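You operate a simulated robot arm through the tools that you are given. There is no shell and no other tool. Be economical: measure what you need, move in short steps, check, and stop when the job is done.

You run a simulated two-armed robot. Do the job below in one go: nothing can be reset, and whatever is moved stays where it is left.

Task
Wipe up the spill on the marble top with the green cloth and put it back.

The check looks at the end state, three seconds after you hand in, the way a careful person would. Anything else that was tipped, shoved, dropped, spilled or broken makes it a failure. Flat cloth is picked up by pressing the open fingertips on it (5 to 10 N) and closing them slowly along it; thin cloth reads only 2 to 8 mm in the jaws.

Robot
Two 7-joint arms with two-finger parallel grippers on one trunk, on a base that drives. Base frame: it is fixed to the floor where the robot stands at the start and does not move with it; the origin is under the middle of the robot, x ahead of it, y to its left, z up; the surface under the hand at the start is at about z = 950. Units: mm, rad, N and s.
The left shoulder is at the start at [70, 163, 1170], the right one opposite. With the tool pointing down near the work surface each hand reaches from about 380 to 880 mm from the robot's upright axis, wherever it stands, measured 20 degrees to its own side. Payload 3.43 kg a hand.
The TCP of each hand is the grasp point between the finger pads, 34 mm short of the fingertips. In the tool frame z runs along the fingers and y along their closing line. The gripper opens to 128 mm. The fingers are 24 mm wide and 12 mm thick; the gripper's body (48 by 130 mm) begins 96 mm behind the TCP.
Orientation is that of the tool frame in the base frame, as a unit quaternion [w, x, y, z]. With the fingers straight down and closing along the base's y, the tool's x points along the base's -x, its y along +y and its z along -z.

Tools
- The arms move only by the tool apply_moves. It takes "left_deltas", "right_deltas" or both (then of equal length, played together; a hand with none holds still); each is a list of rows, each a list of 6 numbers: the shift along the tool's x, y, z in m, then the turn, a rotation vector about the tool's x, y, z in rad. In form: [[x, y, z, ax, ay, az], ...]. A call has 1 to 8 rows; each row is the pose to reach, as a shift and turn from the pose commanded when the call began, along the tool's axes at that moment. "left_claw" and "right_claw" are, for a hand that has rows, the finger opening in m, from 0 to 0.128, set as the call begins (left out, the last holds). Rows are played at 5 a second. More than 50 mm and 0.15 rad between two rows, or a gripper value outside its range, and nothing of the call is played. A pose out of reach is approached as far as the arm can. The call stops where the force on the tool passes 40 N (or 10 N more than at its start, if that is more) or the arm is blocked; 0.2 s more then pass. Each finger travels about 153 mm/s and halts on what it meets, pressing with about 31 N; the grip force reading is that of the motor and also rises with nothing between the fingers. The clock runs only during rows and for 0.2 s after the last one: add rows that repeat a pose to give the fingers time. It gives the time, the measured TCP pose, the force on the tool (base axes), the opening and the grip force at its end, in the units of the frame above (readings bear some noise), with the torque about the TCP (base axes, N m) and any sound that the robot's microphone picked up.
- Cameras (640 x 400 px; columns grow to the right, rows downward): "scene" is now at [129.8, -4, 1414.6]; the picture's right is [-0.10, -1.00, 0.00], its down [-0.54, 0.05, -0.84] and it looks along [0.84, -0.08, -0.54] (base axes); focal length 271 px, centre (320, 200). "left" rides on the left gripper at [76, 11, -160] in its tool frame; the picture's right is [-0.15, 0.99, 0.00], its down [-0.88, -0.13, -0.46] and it looks along [-0.45, -0.07, 0.89] (tool axes); focal length 234 px, centre (320, 200). "right" rides on the right gripper at [76, -11, -160] in its tool frame; the picture's right is [0.15, 0.99, 0.00], its down [-0.88, 0.13, -0.46] and it looks along [-0.45, 0.07, 0.89] (tool axes); focal length 234 px, centre (320, 200). There is no depth. A picture from a camera that has moved, and an enlarged one, comes with that camera's place and axes in the base frame and with its lens. The place of the scene camera against the robot may be out by one fixed shift of up to 25 mm in any direction.
- grab_frame(camera): a new picture of that camera. No time passes.
- lift_body(by): slides the trunk up (or, below 0, down) by that many mm; the arms and the scene camera ride with it, the base frame stays. It gives what a move gives, with no picture.
- roll_base(legs): drives the robot by 1 to 6 legs, each [ahead, left, turn to the left] in mm, mm and rad, along the robot's own axes; the way and the turn of a leg run together, so that a leg with both is an arc; at most 1500 mm and 3.142 rad a leg. The arms and the cameras ride along, it lands a little off, and it stops where it bumps. It gives what a move gives.
- head_to(pan, tilt): turns the head with the scene camera to pan (to the left, within 1.501 rad either way) and tilt (down, from -0.506 to 1.204), counted from straight ahead of the robot. It gives what a move gives.
- zoom(camera, box): a new picture of the part [left, top, right, bottom] of that camera's present view, enlarged. No time passes.
- finish_job(): hands the job in; it is judged then, once.

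Go step by step. Nothing tells you exact positions but the pictures and the camera data: compare them with the known pose of the tool, close in by small moves and look again before you grip or let go. The budget is 120 turns and 108 pictures, counting those below and the enlarged ones. Unless the task says otherwise, let go and move clear before handing in, and close with one line.

The tools are called as name(argument=value, ...) on one line, values as JSON. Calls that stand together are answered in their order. apply_moves: Moves the arms, as the interface text tells. Its arguments: {"type":"object","properties":{"left_deltas":{"type":"array"},"left_claw":{"type":"number"},"right_deltas":{"type":"array"},"right_claw":{"type":"number"}},"required":[]} The other tools are called the same way: lift_body (by) slides the trunk up or down; roll_base (legs) drives the base; head_to (pan, tilt) turns the head that bears the scene camera; grab_frame (camera) takes a picture; zoom (camera, box) takes an enlarged picture of a part of a camera's view; finish_job () hands the job in.

At the start:

```text
time: 0.0
left_tool_pos: [679.9, 264.6, 1167.1]
left_tool_rot: [-0.001, 0.0, 1.0, -0.001]
left_contact_force: [-0.2, -0.1, -0.2]
left_torque: [0.03, 0.02, -0.02]
left_opening: 128.0
left_finger_force: 0.1
right_tool_pos: [645.2, -280.2, 1159.7]
right_tool_rot: [0.001, 0.0, 1.0, -0.001]
right_contact_force: [-0.1, 0.0, 0.0]
right_torque: [0.01, 0.04, 0.01]
right_opening: 127.9
right_finger_force: 0.0
trunk travel left (down, up): [-650.0, 290.0]
robot x, y, heading: [2.2, 2.1, -0.002]
head pan, tilt: [-0.098, 0.569]
```

scene: 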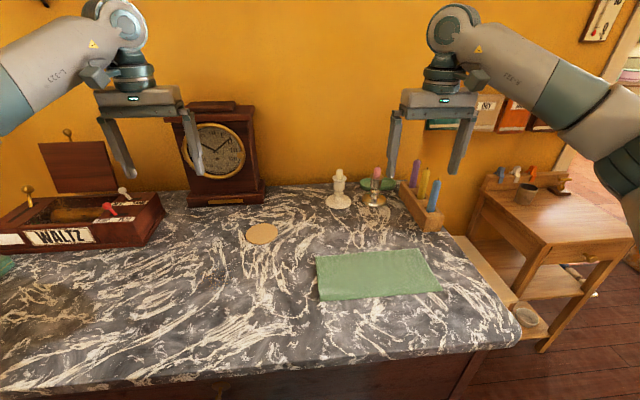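
right: 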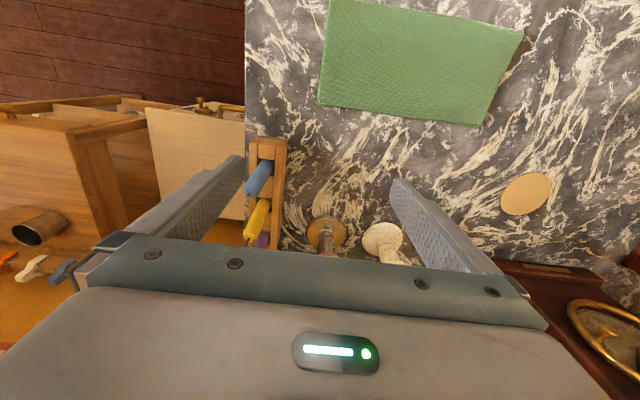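
left: 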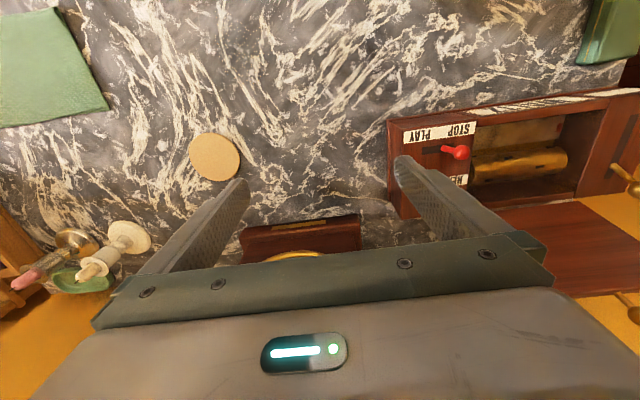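

I see a green cloth on the marble at right, and a brownish patch at the lower left that may be the spill. I'll look left and enlarge before moving.

head_to(pan=0.5, tilt=0.75)

grab_frame(camera="scene")

```text
time: 1.0
left_tool_pos: [681.2, 264.2, 1167.3]
left_tool_rot: [0.0, 0.0, 1.0, 0.0]
left_contact_force: [-0.9, -0.6, -0.2]
left_torque: [-0.01, 0.02, 0.01]
left_opening: 128.3
left_finger_force: 0.0
right_tool_pos: [644.0, -280.5, 1159.9]
right_tool_rot: [0.0, 0.001, 1.0, 0.0]
right_contact_force: [0.1, -0.4, -0.6]
right_torque: [0.03, -0.01, -0.01]
right_opening: 128.1
right_finger_force: 0.0
trunk travel left (down, up): [-650.0, 290.0]
robot x, y, heading: [0.8, -1.4, -0.0]
head pan, tilt: [0.499, 0.75]
```

```text
104 pictures are left
camera scene: at [113.7, 44.3, 1399.0], right [0.48, -0.88, 0.0], down [-0.6, -0.33, -0.73], along [0.64, 0.35, -0.68], focal length 271 px, centre (320, 200)
```

scene: 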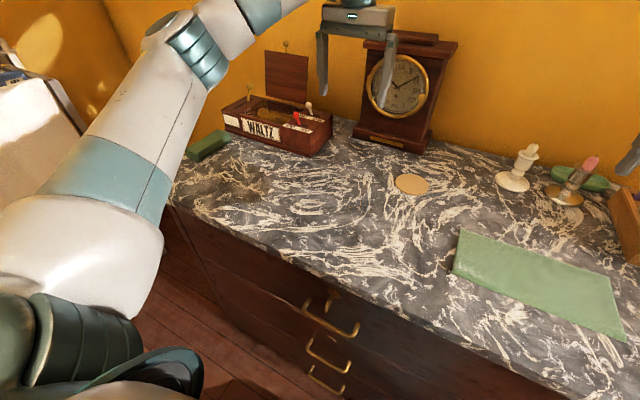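

The brown stain appears near (245,185), close to a small green object and the music box. I'll enlarge both.

zoom(camera="scene", box=[160, 90, 350, 250])

zoom(camera="scene", box=[350, 130, 640, 350])

```text
2.50 times, centred on (255, 170) of scene
camera zoom: at [113.7, 44.3, 1399.0], right [0.48, -0.88, 0.0], down [-0.6, -0.33, -0.73], along [0.64, 0.35, -0.68], focal length 676 px, centre (482, 275)
```

zoom: 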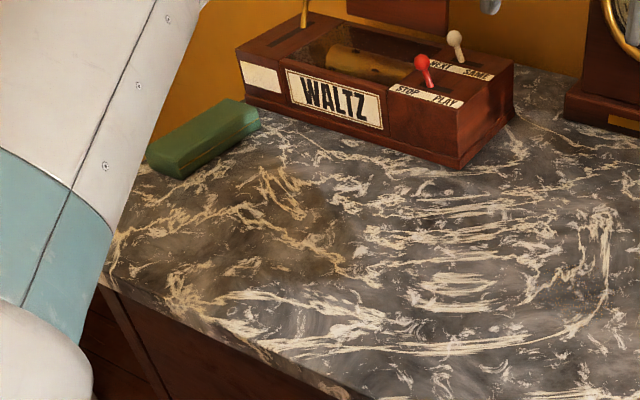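

```text
1.82 times, centred on (495, 240) of scene
camera zoom: at [113.7, 44.3, 1399.0], right [0.48, -0.88, 0.0], down [-0.6, -0.33, -0.73], along [0.64, 0.35, -0.68], focal length 492 px, centre (2, 127)
```

zoom: 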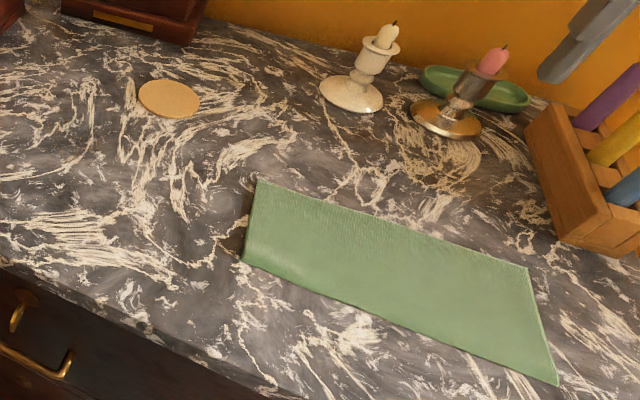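

Spill is roughly centred at (480, 520) radius ~120; the cloth spans about x 478–605, y −302…−42. Let me look closer at the cloth with the right wrist camera.

zoom(camera="right", box=[300, 0, 540, 150])

head_to(pan=-0.25, tilt=0.85)

grab_frame(camera="scene")

```text
2.67 times, centred on (420, 75) of right
camera zoom: at [569.4, -291.4, 1320.1], right [-0.15, 0.99, 0.0], down [0.88, 0.13, 0.46], along [0.45, 0.07, -0.89], focal length 624 px, centre (53, 533)
```

zoom: 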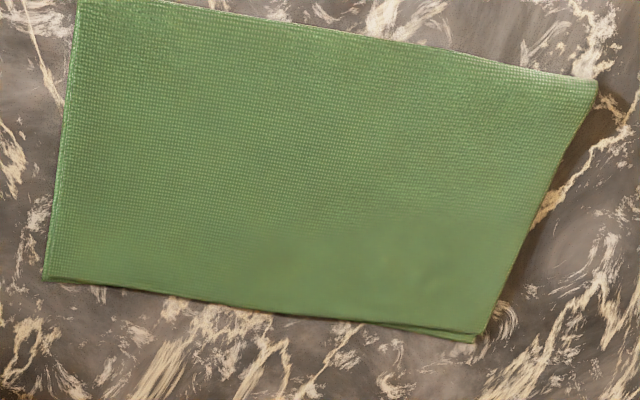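

```text
time: 2.1
left_tool_pos: [681.2, 265.0, 1166.7]
left_tool_rot: [0.0, 0.0, 1.0, 0.001]
left_contact_force: [0.9, -0.2, 0.0]
left_torque: [-0.02, -0.02, 0.02]
left_opening: 128.1
left_finger_force: 0.0
right_tool_pos: [643.2, -280.4, 1160.5]
right_tool_rot: [0.0, 0.0, 1.0, 0.001]
right_contact_force: [-0.8, -0.6, -0.6]
right_torque: [0.02, 0.0, 0.01]
right_opening: 127.9
right_finger_force: 0.1
trunk travel left (down, up): [-650.0, 290.0]
robot x, y, heading: [-2.0, 2.9, -0.0]
head pan, tilt: [-0.25, 0.85]
```

```text
100 pictures are left
camera scene: at [116.7, -14.6, 1390.9], right [-0.25, -0.97, 0.0], down [-0.73, 0.18, -0.66], along [0.64, -0.16, -0.75], focal length 271 px, centre (320, 200)
```

scene: 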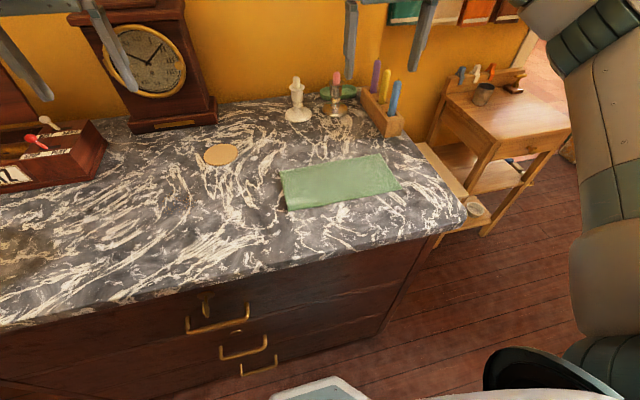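

The cloth lies folded, x 477–600, y −291…−38, height about 950. I'll bring the left hand over its left end (538, −85) and move the right hand aside.

apply_moves(left_deltas=[[0.018, -0.044, 0, 0, 0, 0], [0.036, -0.088, 0, 0, 0, 0], [0.054, -0.132, 0, 0, 0, 0], [0.072, -0.176, 0, 0, 0, 0], [0.09, -0.22, 0, 0, 0, 0], [0.108, -0.264, 0, 0, 0, 0], [0.126, -0.308, 0, 0, 0, 0], [0.143, -0.35, 0, 0, 0, 0]], right_deltas=[[0, -0.015, -0.01, 0, 0, 0], [0, -0.03, -0.02, 0, 0, 0], [0, -0.045, -0.03, 0, 0, 0], [0, -0.06, -0.04, 0, 0, 0], [0, -0.075, -0.05, 0, 0, 0], [0, -0.09, -0.06, 0, 0, 0], [0, -0.105, -0.06, 0, 0, 0], [0, -0.12, -0.06, 0, 0, 0]], left_claw=0.05)

grab_frame(camera="left")

grab_frame(camera="scene")

```text
time: 3.9
left_tool_pos: [537.2, -86.8, 1167.4]
left_tool_rot: [0.0, 0.0, 1.0, 0.001]
left_contact_force: [0.3, -0.4, 0.1]
left_torque: [0.02, -0.01, 0.04]
left_opening: 50.0
left_finger_force: 0.1
right_tool_pos: [643.6, -403.2, 1218.6]
right_tool_rot: [0.0, 0.0, 1.0, 0.001]
right_contact_force: [-0.2, -0.1, -0.1]
right_torque: [0.02, -0.02, 0.02]
right_opening: 127.8
right_finger_force: 0.1
trunk travel left (down, up): [-650.0, 290.0]
robot x, y, heading: [-2.4, -1.1, 0.0]
head pan, tilt: [-0.25, 0.85]
```

```text
99 pictures are left
camera left: at [460.3, -77.1, 1327.6], right [0.14, 0.99, 0.0], down [0.88, -0.13, 0.46], along [0.45, -0.06, -0.89], focal length 234 px, centre (320, 200)
```

left: 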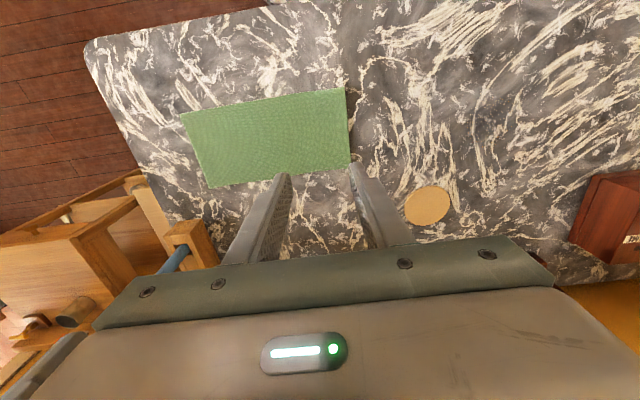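

```text
98 pictures are left
camera scene: at [115.9, -17.3, 1390.9], right [-0.25, -0.97, 0.0], down [-0.73, 0.19, -0.66], along [0.64, -0.16, -0.75], focal length 271 px, centre (320, 200)
```

scene: 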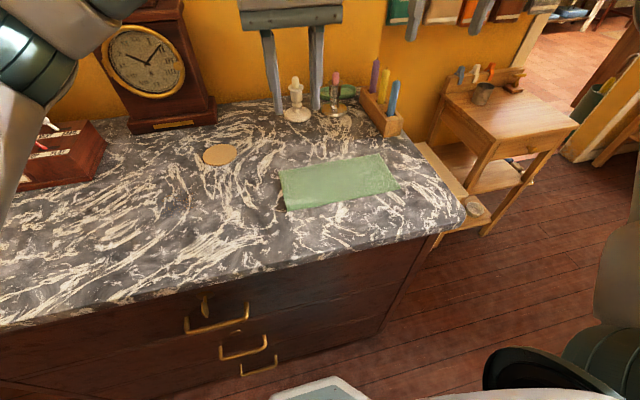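

The left wrist view confirms the cloth's left edge at y≈−40, x 475–590. Descending to just above it.

apply_moves(left_deltas=[[0, 0, 0.045, 0, 0, 0], [0.003, 0.0, 0.09, 0, 0, 0], [0.005, 0.0, 0.135, 0, 0, 0], [0.005, 0.0, 0.165, 0, 0, 0]])

grab_frame(camera="left")

```text
time: 4.9
left_tool_pos: [533.6, -83.9, 1001.9]
left_tool_rot: [0.0, 0.0, 1.0, -0.001]
left_contact_force: [0.0, -0.6, 0.3]
left_torque: [0.0, 0.01, -0.03]
left_opening: 49.7
left_finger_force: 0.0
right_tool_pos: [644.4, -401.7, 1219.1]
right_tool_rot: [0.0, 0.0, 1.0, 0.0]
right_contact_force: [-0.1, -0.8, -0.3]
right_torque: [-0.03, -0.02, -0.04]
right_opening: 127.8
right_finger_force: 0.0
trunk travel left (down, up): [-650.0, 290.0]
robot x, y, heading: [2.1, 0.1, -0.0]
head pan, tilt: [-0.25, 0.85]
```

```text
97 pictures are left
camera left: at [457.8, -74.3, 1161.8], right [0.15, 0.99, 0.0], down [0.88, -0.13, 0.46], along [0.45, -0.07, -0.89], focal length 234 px, centre (320, 200)
```

left: 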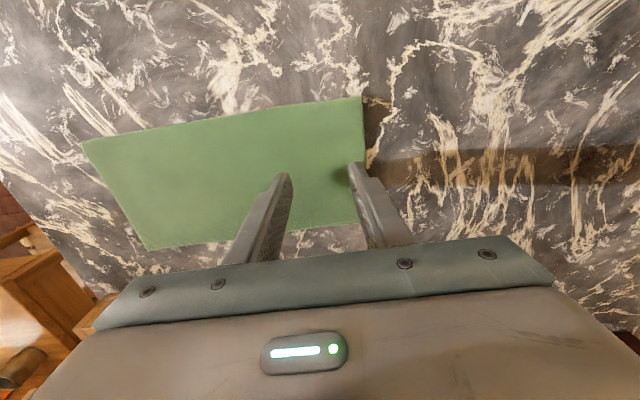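

The right finger is close to the cloth's edge; shifting 12 mm in and lowering.

apply_moves(left_deltas=[[0, -0.012, 0.0, 0, 0, 0], [0, -0.012, 0.006, 0, 0, 0], [0, -0.012, 0.012, 0, 0, 0], [0, -0.012, 0.012, 0, 0, 0]])

```text
time: 5.9
left_tool_pos: [532.5, -95.8, 990.8]
left_tool_rot: [0.0, 0.0, 1.0, -0.001]
left_contact_force: [0.2, -0.5, 0.8]
left_torque: [0.01, -0.02, -0.02]
left_opening: 50.0
left_finger_force: 0.1
right_tool_pos: [645.0, -399.9, 1219.6]
right_tool_rot: [0.0, -0.001, 1.0, 0.0]
right_contact_force: [-0.2, 0.0, -0.5]
right_torque: [-0.01, -0.01, -0.01]
right_opening: 127.8
right_finger_force: 0.0
trunk travel left (down, up): [-650.0, 290.0]
robot x, y, heading: [-1.3, 1.4, 0.002]
head pan, tilt: [-0.25, 0.85]
```

No contact yet; going down in 2 mm steps.

apply_moves(left_deltas=[[0, 0, 0.002, 0, 0, 0], [0, 0, 0.004, 0, 0, 0], [0, 0, 0.004, 0, 0, 0]])

apply_moves(left_deltas=[[0, 0, 0.0015, 0, 0, 0], [0, 0, 0.0015, 0, 0, 0]])

```text
time: 6.7
left_tool_pos: [532.9, -96.9, 987.0]
left_tool_rot: [0.001, 0.0, 1.0, 0.0]
left_contact_force: [-0.4, 0.6, -0.4]
left_torque: [0.0, -0.02, -0.03]
left_opening: 50.1
left_finger_force: 0.0
right_tool_pos: [645.5, -399.8, 1219.3]
right_tool_rot: [0.001, 0.0, 1.0, 0.0]
right_contact_force: [-1.3, -0.2, -0.4]
right_torque: [-0.03, -0.04, 0.01]
right_opening: 128.1
right_finger_force: 0.2
trunk travel left (down, up): [-650.0, 290.0]
robot x, y, heading: [0.9, 0.7, -0.003]
head pan, tilt: [-0.25, 0.85]
```

```text
time: 7.3
left_tool_pos: [532.6, -96.7, 984.6]
left_tool_rot: [0.0, 0.0, 1.0, 0.0]
left_contact_force: [1.3, -0.7, 5.1]
left_torque: [0.01, -0.01, -0.04]
left_opening: 49.9
left_finger_force: 0.1
right_tool_pos: [644.4, -399.8, 1219.9]
right_tool_rot: [0.0, -0.001, 1.0, 0.0]
right_contact_force: [0.4, 0.4, -0.3]
right_torque: [-0.02, 0.01, 0.02]
right_opening: 128.1
right_finger_force: 0.0
trunk travel left (down, up): [-650.0, 290.0]
robot x, y, heading: [0.7, -2.0, -0.002]
head pan, tilt: [-0.25, 0.85]
```

Contact at 5 N. Pressing slightly more and closing slowly in steps.

apply_moves(left_deltas=[[0, 0, 0.0006, 0, 0, 0], [0, 0, 0.0006, 0, 0, 0]], left_claw=0.042)

apply_moves(left_deltas=[[0, 0, 0.0, 0, 0, 0], [0, 0, 0.0, 0, 0, 0]], left_claw=0.032)

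grab_frame(camera="left")

```text
time: 7.9
left_tool_pos: [532.8, -97.3, 986.1]
left_tool_rot: [0.001, 0.0, 1.0, 0.0]
left_contact_force: [2.8, 0.8, 13.9]
left_torque: [0.11, -0.07, -0.02]
left_opening: 41.2
left_finger_force: 0.0
right_tool_pos: [643.1, -400.0, 1219.6]
right_tool_rot: [0.0, 0.001, 1.0, 0.001]
right_contact_force: [0.6, 0.2, 0.1]
right_torque: [-0.02, -0.02, 0.0]
right_opening: 128.0
right_finger_force: 0.0
trunk travel left (down, up): [-650.0, 290.0]
robot x, y, heading: [2.6, -1.0, 0.003]
head pan, tilt: [-0.25, 0.85]
```

```text
time: 8.5
left_tool_pos: [531.4, -97.8, 985.9]
left_tool_rot: [0.002, 0.0, 1.0, -0.001]
left_contact_force: [2.3, -0.6, 17.5]
left_torque: [0.08, -0.03, -0.02]
left_opening: 30.5
left_finger_force: 0.0
right_tool_pos: [643.4, -400.1, 1220.1]
right_tool_rot: [0.0, 0.0, 1.0, 0.0]
right_contact_force: [0.5, 0.6, 0.2]
right_torque: [0.01, -0.02, 0.0]
right_opening: 128.0
right_finger_force: 0.2
trunk travel left (down, up): [-650.0, 290.0]
robot x, y, heading: [-2.4, -0.5, -0.001]
head pan, tilt: [-0.25, 0.85]
```

```text
96 pictures are left
camera left: at [455.0, -87.8, 1145.6], right [0.15, 0.99, 0.0], down [0.88, -0.13, 0.46], along [0.45, -0.07, -0.89], focal length 234 px, centre (320, 200)
```

left: 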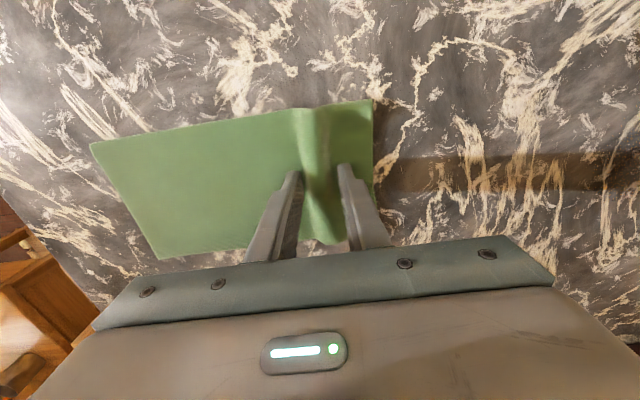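

A ridge is rising between the fingers. Easing pressure slightly and closing on.

apply_moves(left_deltas=[[0, 0, -0.0008, 0, 0, 0], [0, 0, -0.0008, 0, 0, 0]], left_claw=0.022)

apply_moves(left_deltas=[[0, 0, 0, 0, 0, 0], [0, 0, 0, 0, 0, 0]], left_claw=0.012)

apply_moves(left_deltas=[[0, 0, 0, 0, 0, 0], [0, 0, 0, 0, 0, 0], [0, 0, 0, 0, 0, 0]], left_claw=0.0)

grab_frame(camera="left")

```text
time: 9.1
left_tool_pos: [531.3, -98.0, 984.9]
left_tool_rot: [0.0, 0.001, 1.0, 0.0]
left_contact_force: [-0.1, -1.3, 15.1]
left_torque: [0.02, 0.01, -0.01]
left_opening: 20.6
left_finger_force: 0.1
right_tool_pos: [644.3, -400.1, 1220.3]
right_tool_rot: [0.0, 0.0, 1.0, 0.0]
right_contact_force: [-0.8, -1.4, 0.2]
right_torque: [-0.01, 0.0, 0.0]
right_opening: 127.9
right_finger_force: 0.1
trunk travel left (down, up): [-650.0, 290.0]
robot x, y, heading: [-1.4, -0.6, 0.002]
head pan, tilt: [-0.25, 0.85]
```

```text
time: 9.7
left_tool_pos: [531.8, -97.4, 986.0]
left_tool_rot: [0.0, 0.0, 1.0, 0.0]
left_contact_force: [-0.9, -0.2, 13.7]
left_torque: [0.03, 0.03, 0.03]
left_opening: 10.5
left_finger_force: 0.1
right_tool_pos: [643.3, -399.7, 1221.5]
right_tool_rot: [0.001, 0.001, 1.0, 0.0]
right_contact_force: [0.8, 0.9, -0.1]
right_torque: [0.0, 0.02, -0.01]
right_opening: 128.0
right_finger_force: 0.1
trunk travel left (down, up): [-650.0, 290.0]
robot x, y, heading: [4.7, -3.0, 0.004]
head pan, tilt: [-0.25, 0.85]
```

```text
time: 10.5
left_tool_pos: [531.2, -97.9, 985.6]
left_tool_rot: [0.0, 0.0, 1.0, 0.0]
left_contact_force: [-0.6, 0.0, 13.2]
left_torque: [0.06, 0.0, -0.01]
left_opening: 6.8
left_finger_force: 30.4
right_tool_pos: [644.1, -399.5, 1220.5]
right_tool_rot: [0.001, -0.001, 1.0, 0.0]
right_contact_force: [-0.4, 0.1, 0.6]
right_torque: [-0.01, 0.03, 0.04]
right_opening: 127.9
right_finger_force: 0.1
trunk travel left (down, up): [-650.0, 290.0]
robot x, y, heading: [2.8, -0.8, 0.001]
head pan, tilt: [-0.25, 0.85]
```

```text
95 pictures are left
camera left: at [455.2, -87.4, 1145.8], right [0.15, 0.99, 0.0], down [0.88, -0.13, 0.46], along [0.45, -0.07, -0.89], focal length 234 px, centre (320, 200)
```

left: 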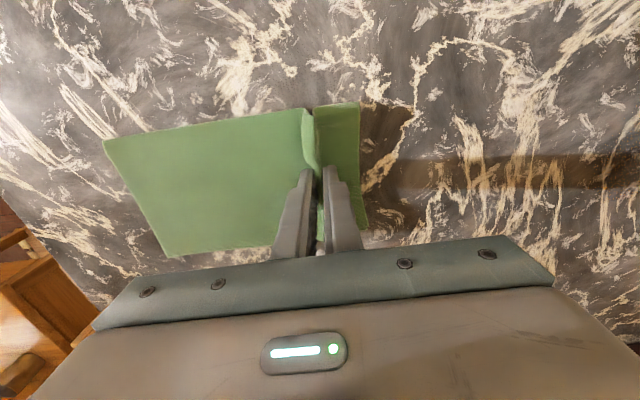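

The grip reads 6.8 mm of cloth. Lifting to check.

apply_moves(left_deltas=[[0, 0, -0.02, 0, 0, 0], [0, 0, -0.06, 0, 0, 0], [0, 0, -0.1, 0, 0, 0], [0, 0, -0.14, 0, 0, 0], [0, 0, -0.18, 0, 0, 0], [0, 0, -0.22, 0, 0, 0], [0, 0, -0.26, 0, 0, 0], [0, 0, -0.26, 0, 0, 0]])

grab_frame(camera="scene")

grab_frame(camera="left")

```text
time: 12.3
left_tool_pos: [533.3, -98.2, 1246.5]
left_tool_rot: [-0.001, 0.001, 1.0, 0.001]
left_contact_force: [0.5, 0.1, -1.3]
left_torque: [-0.01, 0.02, -0.02]
left_opening: 6.6
left_finger_force: 31.0
right_tool_pos: [645.2, -399.3, 1219.0]
right_tool_rot: [0.0, 0.0, 1.0, 0.0]
right_contact_force: [0.3, 1.2, 0.1]
right_torque: [0.01, 0.01, 0.03]
right_opening: 128.1
right_finger_force: 0.0
trunk travel left (down, up): [-650.0, 290.0]
robot x, y, heading: [0.4, 3.4, -0.001]
head pan, tilt: [-0.25, 0.85]
```

```text
94 pictures are left
camera scene: at [117.3, -14.5, 1390.8], right [-0.25, -0.97, 0.0], down [-0.73, 0.19, -0.66], along [0.64, -0.16, -0.75], focal length 271 px, centre (320, 200)
```

scene: 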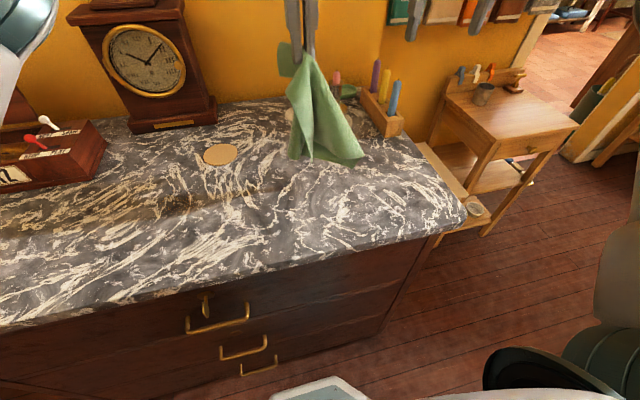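

```text
93 pictures are left
camera left: at [456.7, -87.8, 1406.3], right [0.15, 0.99, 0.0], down [0.88, -0.13, 0.45], along [0.45, -0.07, -0.89], focal length 234 px, centre (320, 200)
```

left: 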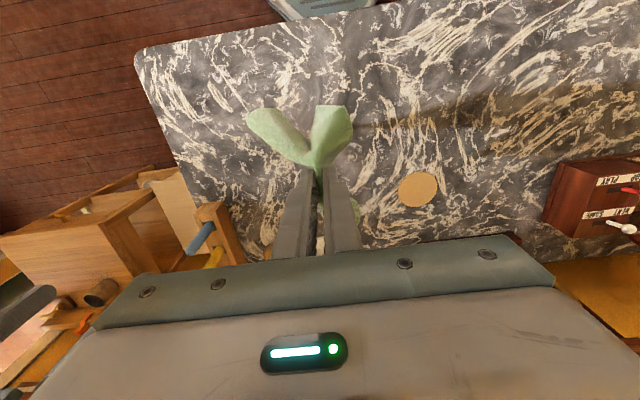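

Cloth is held and hangs as one piece. The brownish patch now seems to have appeared near the arm, so it may be a shadow; I'll check the left side again.

head_to(pan=0.5, tilt=0.75)

grab_frame(camera="scene")

```text
time: 13.4
left_tool_pos: [532.8, -98.8, 1245.8]
left_tool_rot: [-0.001, 0.0, 1.0, 0.0]
left_contact_force: [-0.2, 0.0, -1.2]
left_torque: [-0.01, 0.0, 0.0]
left_opening: 6.4
left_finger_force: 30.6
right_tool_pos: [645.5, -399.7, 1219.2]
right_tool_rot: [-0.001, 0.0, 1.0, 0.0]
right_contact_force: [-0.5, 0.7, 0.3]
right_torque: [-0.01, 0.01, 0.0]
right_opening: 128.1
right_finger_force: 0.2
trunk travel left (down, up): [-650.0, 290.0]
robot x, y, heading: [4.2, 0.7, 0.0]
head pan, tilt: [0.499, 0.75]
```

```text
92 pictures are left
camera scene: at [113.8, 44.2, 1398.9], right [0.48, -0.88, 0.0], down [-0.6, -0.33, -0.73], along [0.64, 0.35, -0.68], focal length 271 px, centre (320, 200)
```

scene: 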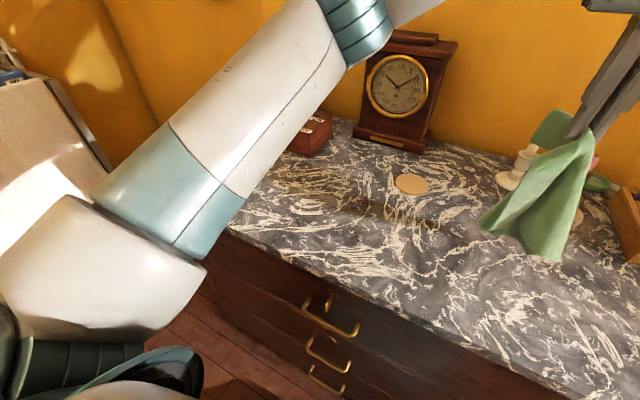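

The patch moved with the arm, so it was the arm's shadow. I need to find the real spill; enlarging the marble.

zoom(camera="scene", box=[220, 130, 440, 270])

zoom(camera="scene", box=[420, 200, 640, 340])

zoom(camera="right", box=[240, 0, 640, 250])

```text
2.86 times, centred on (330, 200) of scene
camera zoom: at [113.8, 44.2, 1398.9], right [0.48, -0.88, 0.0], down [-0.6, -0.33, -0.73], along [0.64, 0.35, -0.68], focal length 773 px, centre (291, 200)
```

zoom: 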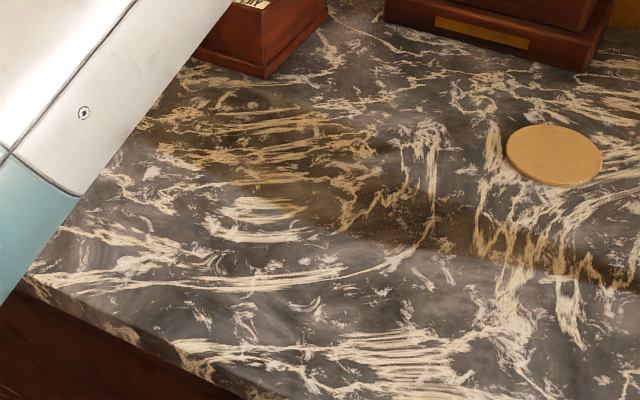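

```text
2.86 times, centred on (530, 270) of scene
camera zoom: at [113.8, 44.2, 1398.9], right [0.48, -0.88, 0.0], down [-0.6, -0.33, -0.73], along [0.64, 0.35, -0.68], focal length 773 px, centre (-280, 0)
```

zoom: 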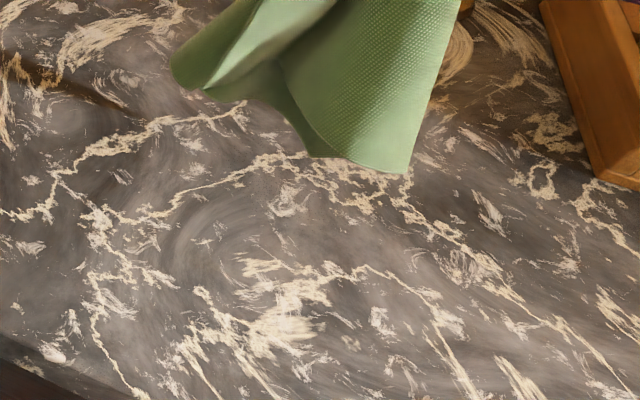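

```text
1.60 times, centred on (440, 125) of right
camera zoom: at [570.0, -411.4, 1379.5], right [-0.15, 0.99, 0.0], down [0.88, 0.13, 0.46], along [0.45, 0.07, -0.89], focal length 375 px, centre (128, 320)
```

zoom: 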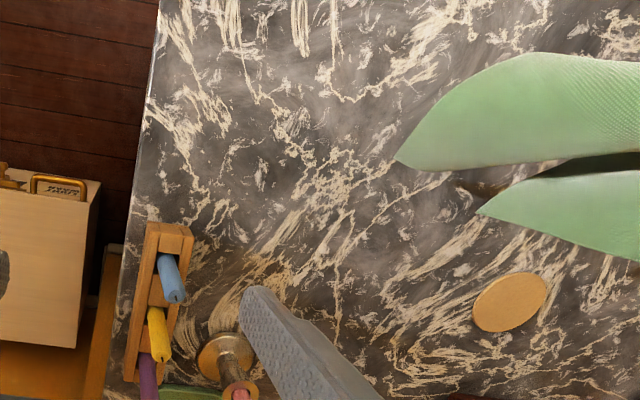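

Still no clear spill. I'll carry the cloth high to the left and use the left wrist camera to inspect the far-left marble.

apply_moves(left_deltas=[[0.0, 0.045, -0.01, 0, 0, 0], [0.0, 0.09, -0.02, 0, 0, 0], [0.0, 0.135, -0.03, 0, 0, 0], [0, 0.18, -0.04, 0, 0, 0], [0, 0.225, -0.05, 0, 0, 0], [0, 0.27, -0.05, 0, 0, 0], [0, 0.315, -0.05, 0, 0, 0], [0.0, 0.36, -0.05, 0, 0, 0]])

grab_frame(camera="left")

grab_frame(camera="scene")

```text
time: 15.2
left_tool_pos: [530.9, 263.2, 1296.6]
left_tool_rot: [0.0, -0.001, 1.0, -0.001]
left_contact_force: [-0.1, 0.2, -0.8]
left_torque: [-0.06, 0.0, 0.01]
left_opening: 6.6
left_finger_force: 31.1
right_tool_pos: [644.9, -398.4, 1221.4]
right_tool_rot: [0.0, 0.0, 1.0, -0.001]
right_contact_force: [-0.5, -0.4, -0.1]
right_torque: [-0.04, -0.01, 0.0]
right_opening: 127.9
right_finger_force: 0.1
trunk travel left (down, up): [-650.0, 290.0]
robot x, y, heading: [-2.7, 3.1, -0.003]
head pan, tilt: [0.499, 0.75]
```

```text
88 pictures are left
camera left: at [454.6, 274.7, 1456.4], right [0.15, 0.99, 0.0], down [0.88, -0.13, 0.46], along [0.45, -0.07, -0.89], focal length 234 px, centre (320, 200)
```

left: 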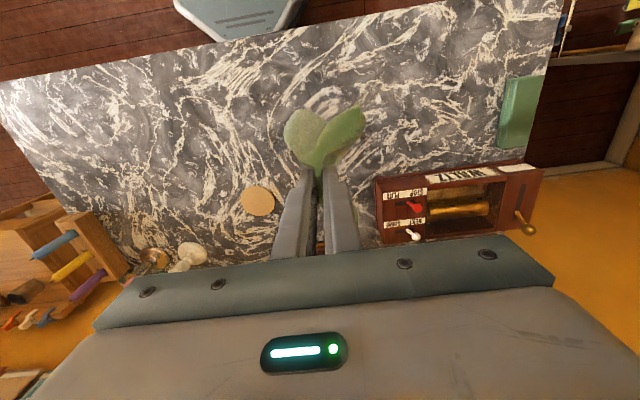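

```text
87 pictures are left
camera scene: at [112.7, 46.3, 1399.0], right [0.48, -0.88, 0.0], down [-0.6, -0.33, -0.73], along [0.64, 0.35, -0.68], focal length 271 px, centre (320, 200)
```

scene: 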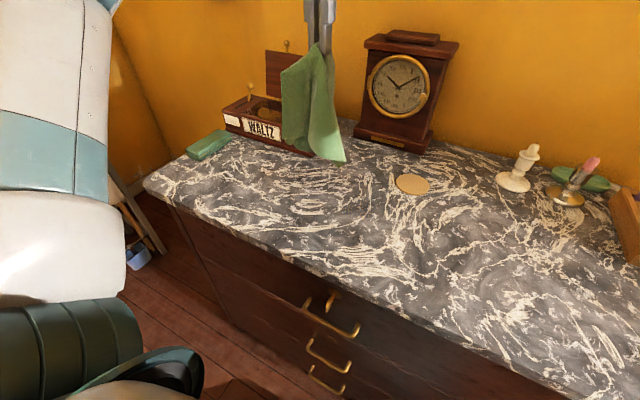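

No brown there now. I'll enlarge the wrist view over the whole top to search for a subtle spill.

zoom(camera="left", box=[320, 0, 560, 150])

zoom(camera="left", box=[80, 40, 320, 190])

zoom(camera="scene", box=[140, 130, 340, 255])

zoom(camera="scene", box=[320, 150, 560, 300])

```text
2.67 times, centred on (440, 75) of left
camera zoom: at [454.6, 274.7, 1456.4], right [0.15, 0.99, 0.0], down [0.88, -0.13, 0.46], along [0.45, -0.07, -0.89], focal length 624 px, centre (0, 533)
```

zoom: 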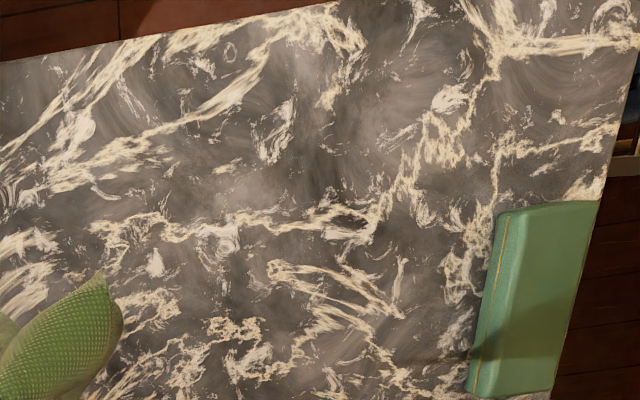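

```text
2.67 times, centred on (200, 115) of left
camera zoom: at [454.6, 274.7, 1456.4], right [0.15, 0.99, 0.0], down [0.88, -0.13, 0.46], along [0.45, -0.07, -0.89], focal length 624 px, centre (640, 427)
```

zoom: 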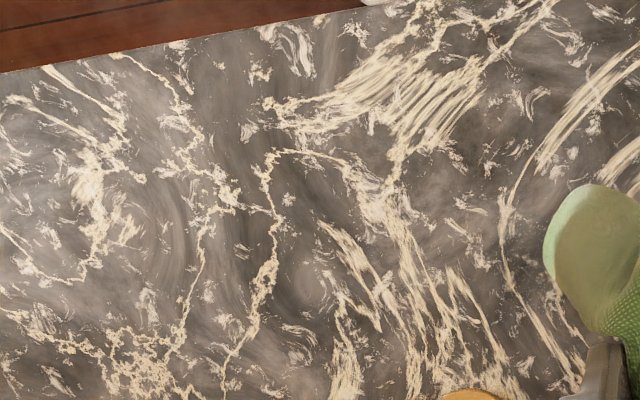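

```text
3.20 times, centred on (240, 192) of scene
camera zoom: at [112.7, 46.3, 1399.0], right [0.48, -0.88, 0.0], down [-0.6, -0.33, -0.73], along [0.64, 0.35, -0.68], focal length 866 px, centre (576, 224)
```

zoom: 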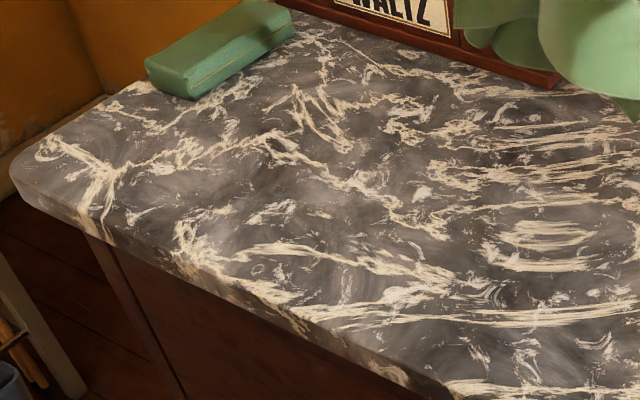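

```text
2.67 times, centred on (440, 225) of scene
camera zoom: at [112.7, 46.3, 1399.0], right [0.48, -0.88, 0.0], down [-0.6, -0.33, -0.73], along [0.64, 0.35, -0.68], focal length 722 px, centre (0, 133)
```

zoom: 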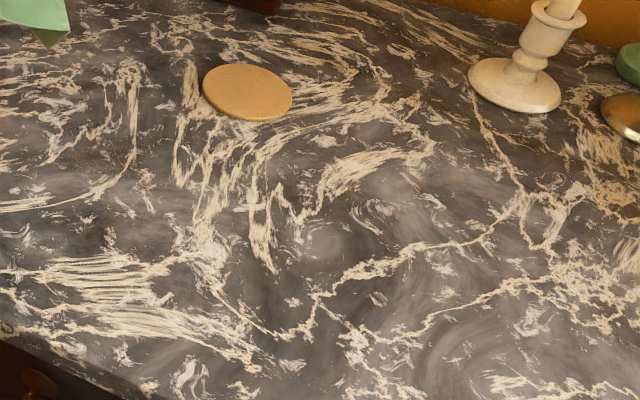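

No clear stain yet; candidates are the tan disc and the tinted marble by the candlesticks. Looking closely at those.

head_to(pan=-0.15, tilt=0.6)

grab_frame(camera="scene")

zoom(camera="scene", box=[290, 140, 450, 240])

zoom(camera="scene", box=[180, 190, 300, 265])

```text
time: 16.2
left_tool_pos: [532.8, 262.9, 1296.4]
left_tool_rot: [0.0, 0.001, 1.0, 0.0]
left_contact_force: [0.2, 0.6, -1.1]
left_torque: [-0.03, -0.02, -0.01]
left_opening: 6.6
left_finger_force: 30.4
right_tool_pos: [644.5, -399.8, 1220.7]
right_tool_rot: [-0.001, 0.001, 1.0, 0.0]
right_contact_force: [-0.5, 0.0, -0.8]
right_torque: [-0.03, -0.02, 0.02]
right_opening: 128.0
right_finger_force: 0.0
trunk travel left (down, up): [-650.0, 290.0]
robot x, y, heading: [0.2, -0.9, -0.003]
head pan, tilt: [-0.15, 0.6]
```

```text
82 pictures are left
camera scene: at [128.1, -8.1, 1411.8], right [-0.15, -0.99, 0.0], down [-0.56, 0.08, -0.82], along [0.82, -0.12, -0.57], focal length 271 px, centre (320, 200)
```

scene: 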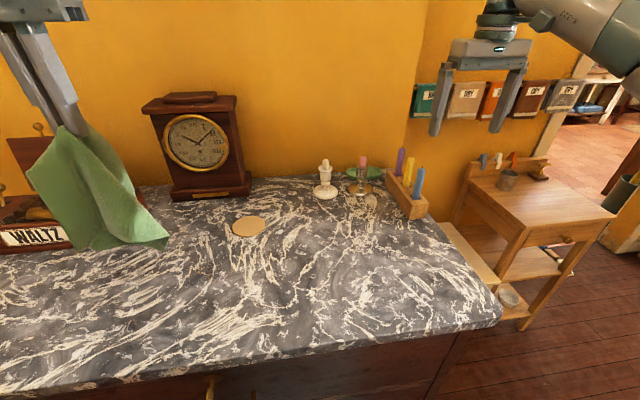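

```text
4.00 times, centred on (370, 190) of scene
camera zoom: at [128.1, -8.1, 1411.8], right [-0.15, -0.99, 0.0], down [-0.56, 0.08, -0.82], along [0.82, -0.12, -0.57], focal length 1082 px, centre (120, 240)
```

zoom: 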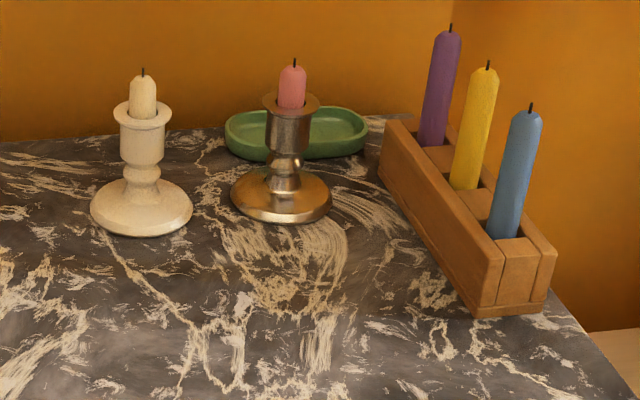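

```text
5.33 times, centred on (240, 228) of scene
camera zoom: at [128.1, -8.1, 1411.8], right [-0.15, -0.99, 0.0], down [-0.56, 0.08, -0.82], along [0.82, -0.12, -0.57], focal length 1443 px, centre (747, 53)
```

zoom: 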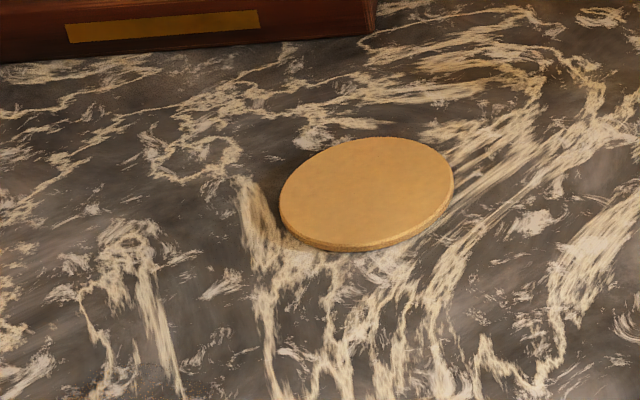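

The disc is a cork coaster. The tan tint in front of the brass candlestick might be spill or the right gripper's shadow; I'll move the right hand away and compare.

apply_moves(right_deltas=[[0.045, 0, 0, 0, 0, 0], [0.09, 0, 0, 0, 0, 0], [0.135, 0, 0, 0, 0, 0], [0.18, 0, 0, 0, 0, 0], [0.2, -0.03, 0, 0, 0, 0], [0.2, -0.06, 0, 0, 0, 0]])

grab_frame(camera="scene")

zoom(camera="scene", box=[290, 140, 450, 240])

grab_frame(camera="right")

```text
time: 17.6
left_tool_pos: [532.3, 261.8, 1295.9]
left_tool_rot: [0.0, 0.0, 1.0, 0.0]
left_contact_force: [0.1, -1.1, -0.3]
left_torque: [0.03, 0.0, -0.03]
left_opening: 6.3
left_finger_force: 31.0
right_tool_pos: [442.6, -460.3, 1220.2]
right_tool_rot: [0.001, 0.0, 1.0, 0.0]
right_contact_force: [-0.5, 0.2, 0.1]
right_torque: [0.04, 0.02, 0.01]
right_opening: 128.0
right_finger_force: 0.1
trunk travel left (down, up): [-650.0, 290.0]
robot x, y, heading: [-1.3, -0.9, -0.001]
head pan, tilt: [-0.15, 0.6]
```

```text
79 pictures are left
camera scene: at [128.0, -9.3, 1411.8], right [-0.15, -0.99, 0.0], down [-0.56, 0.08, -0.82], along [0.82, -0.12, -0.57], focal length 271 px, centre (320, 200)
```

scene: 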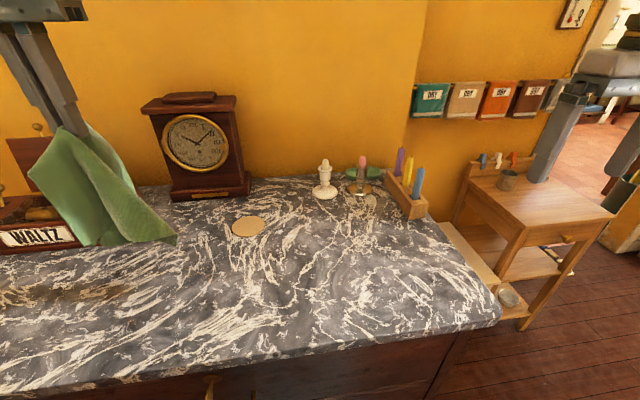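

```text
4.00 times, centred on (370, 190) of scene
camera zoom: at [128.0, -9.3, 1411.8], right [-0.15, -0.99, 0.0], down [-0.56, 0.08, -0.82], along [0.82, -0.12, -0.57], focal length 1082 px, centre (120, 240)
```

zoom: 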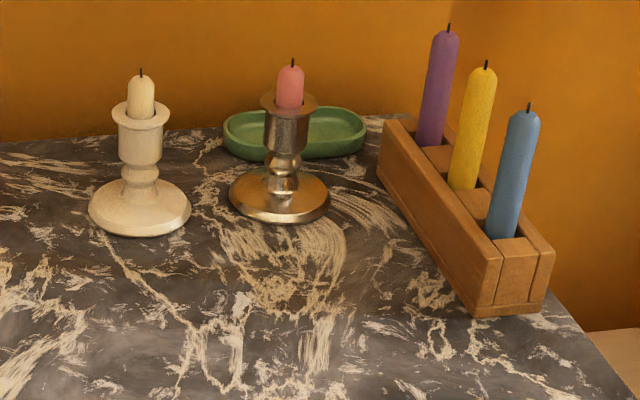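

```text
77 pictures are left
camera right: at [367.7, -471.7, 1380.4], right [-0.15, 0.99, 0.0], down [0.88, 0.13, 0.46], along [0.45, 0.07, -0.89], focal length 234 px, centre (320, 200)
```

right: 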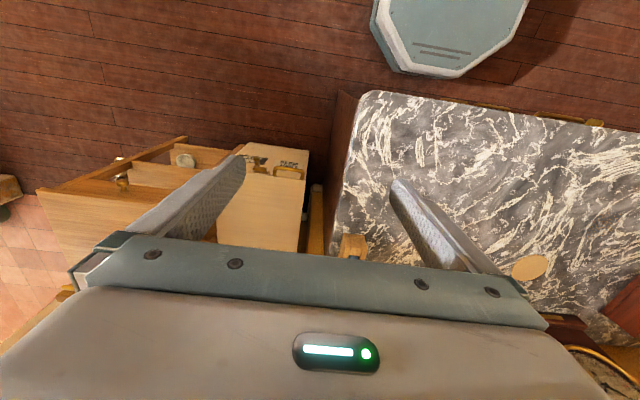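

The tint by the brass candlestick stayed put, so that fixed tan patch near (745, −220) is the likely spill. I'll bring the right wrist camera above it for a close look.

apply_moves(right_deltas=[[-0.04, 0.03, 0, 0, 0, 0], [-0.08, 0.06, 0, 0, 0, 0], [-0.12, 0.09, 0, 0, 0, 0], [-0.16, 0.12, 0, 0, 0, 0], [-0.2, 0.15, 0, 0, 0, 0], [-0.24, 0.18, 0, 0, 0, 0], [-0.28, 0.21, 0, 0, 0, 0], [-0.32, 0.24, 0, 0, 0, 0]])

grab_frame(camera="right")

```text
time: 19.4
left_tool_pos: [533.4, 266.0, 1295.4]
left_tool_rot: [0.0, 0.001, 1.0, -0.002]
left_contact_force: [-0.1, 0.2, 0.2]
left_torque: [-0.09, 0.04, 0.0]
left_opening: 6.3
left_finger_force: 31.5
right_tool_pos: [765.3, -215.9, 1218.6]
right_tool_rot: [0.0, 0.0, 1.0, -0.002]
right_contact_force: [-0.6, -0.1, 0.9]
right_torque: [-0.03, 0.05, 0.01]
right_opening: 128.0
right_finger_force: 0.0
trunk travel left (down, up): [-650.0, 290.0]
robot x, y, heading: [-0.6, -1.5, -0.006]
head pan, tilt: [-0.15, 0.6]
```

```text
76 pictures are left
camera right: at [690.3, -226.1, 1378.8], right [-0.15, 0.99, 0.0], down [0.88, 0.13, 0.45], along [0.45, 0.06, -0.89], focal length 234 px, centre (320, 200)
```

right: 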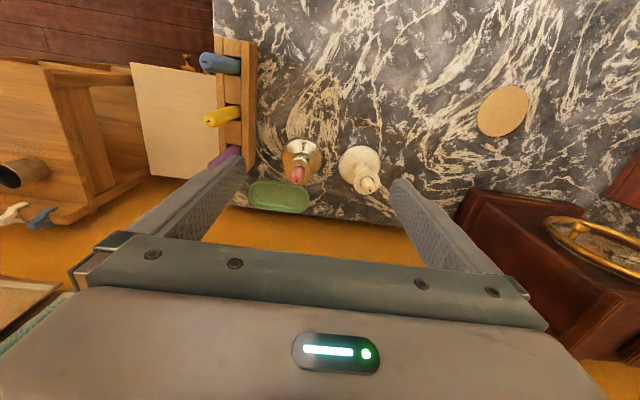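

zoom(camera="right", box=[240, 30, 430, 150])

zoom(camera="right", box=[380, 0, 640, 163])

```text
3.33 times, centred on (335, 90) of right
camera zoom: at [690.3, -226.1, 1378.8], right [-0.15, 0.99, 0.0], down [0.88, 0.13, 0.45], along [0.45, 0.06, -0.89], focal length 781 px, centre (270, 567)
```

zoom: 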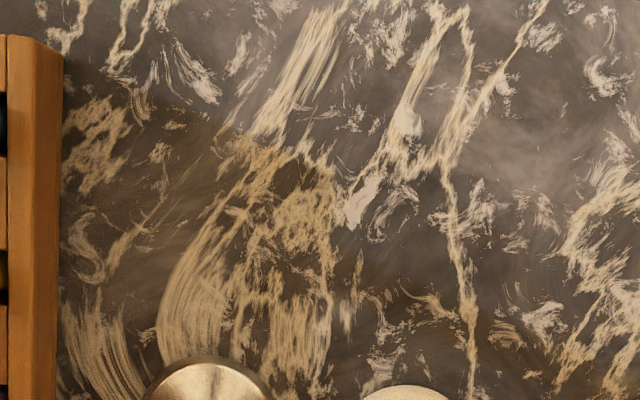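

```text
2.45 times, centred on (510, 82) of right
camera zoom: at [690.3, -226.1, 1378.8], right [-0.15, 0.99, 0.0], down [0.88, 0.13, 0.45], along [0.45, 0.06, -0.89], focal length 575 px, centre (-146, 491)
```

zoom: 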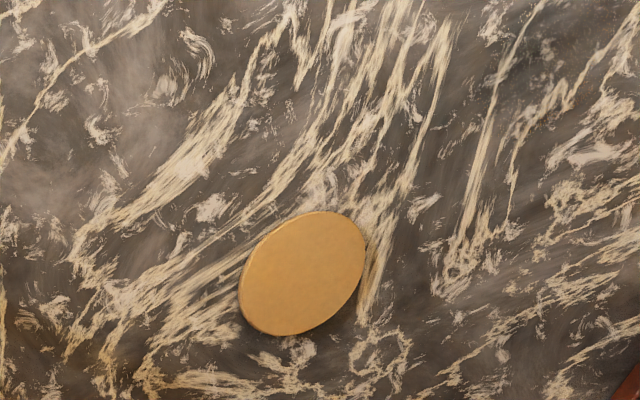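

The view is now tinted by the gripper's own shadow. I'll pull the right hand back and enlarge the patch more strongly.

apply_moves(right_deltas=[[0.04, -0.03, 0, 0, 0, 0], [0.08, -0.06, 0, 0, 0, 0], [0.12, -0.09, 0, 0, 0, 0], [0.16, -0.12, 0, 0, 0, 0], [0.2, -0.15, 0, 0, 0, 0], [0.24, -0.18, 0, 0, 0, 0], [0.28, -0.21, 0, 0, 0, 0], [0.32, -0.24, 0, 0, 0, 0]])

zoom(camera="scene", box=[330, 180, 400, 224])

zoom(camera="scene", box=[240, 170, 500, 333])

```text
time: 21.2
left_tool_pos: [530.5, 260.9, 1297.6]
left_tool_rot: [0.001, -0.001, 1.0, -0.001]
left_contact_force: [0.2, -0.1, 0.1]
left_torque: [0.01, -0.03, 0.02]
left_opening: 6.7
left_finger_force: 31.0
right_tool_pos: [441.3, -460.1, 1223.4]
right_tool_rot: [0.001, -0.001, 1.0, 0.001]
right_contact_force: [-0.7, 0.1, -0.1]
right_torque: [0.02, -0.01, 0.01]
right_opening: 128.0
right_finger_force: 0.2
trunk travel left (down, up): [-650.0, 290.0]
robot x, y, heading: [1.7, 3.5, -0.004]
head pan, tilt: [-0.15, 0.6]
```

```text
9.09 times, centred on (365, 202) of scene
camera zoom: at [125.5, -9.8, 1412.1], right [-0.15, -0.99, 0.0], down [-0.56, 0.09, -0.83], along [0.82, -0.12, -0.56], focal length 2460 px, centre (-89, 182)
```

zoom: 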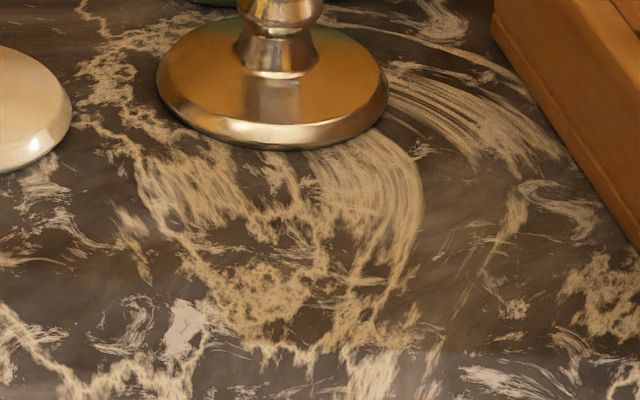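

```text
2.45 times, centred on (370, 252) of scene
camera zoom: at [125.5, -9.8, 1412.1], right [-0.15, -0.99, 0.0], down [-0.56, 0.09, -0.83], along [0.82, -0.12, -0.56], focal length 664 px, centre (197, 74)
```

zoom: 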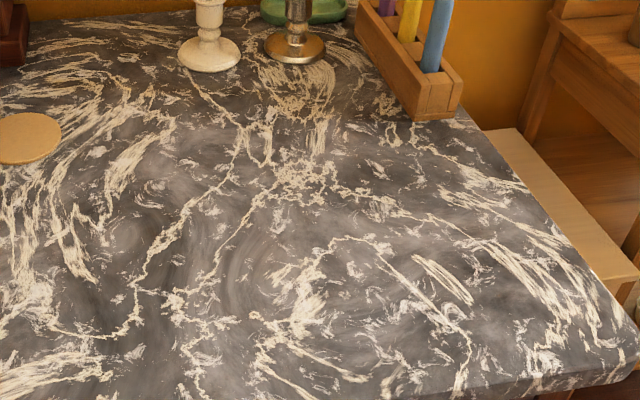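

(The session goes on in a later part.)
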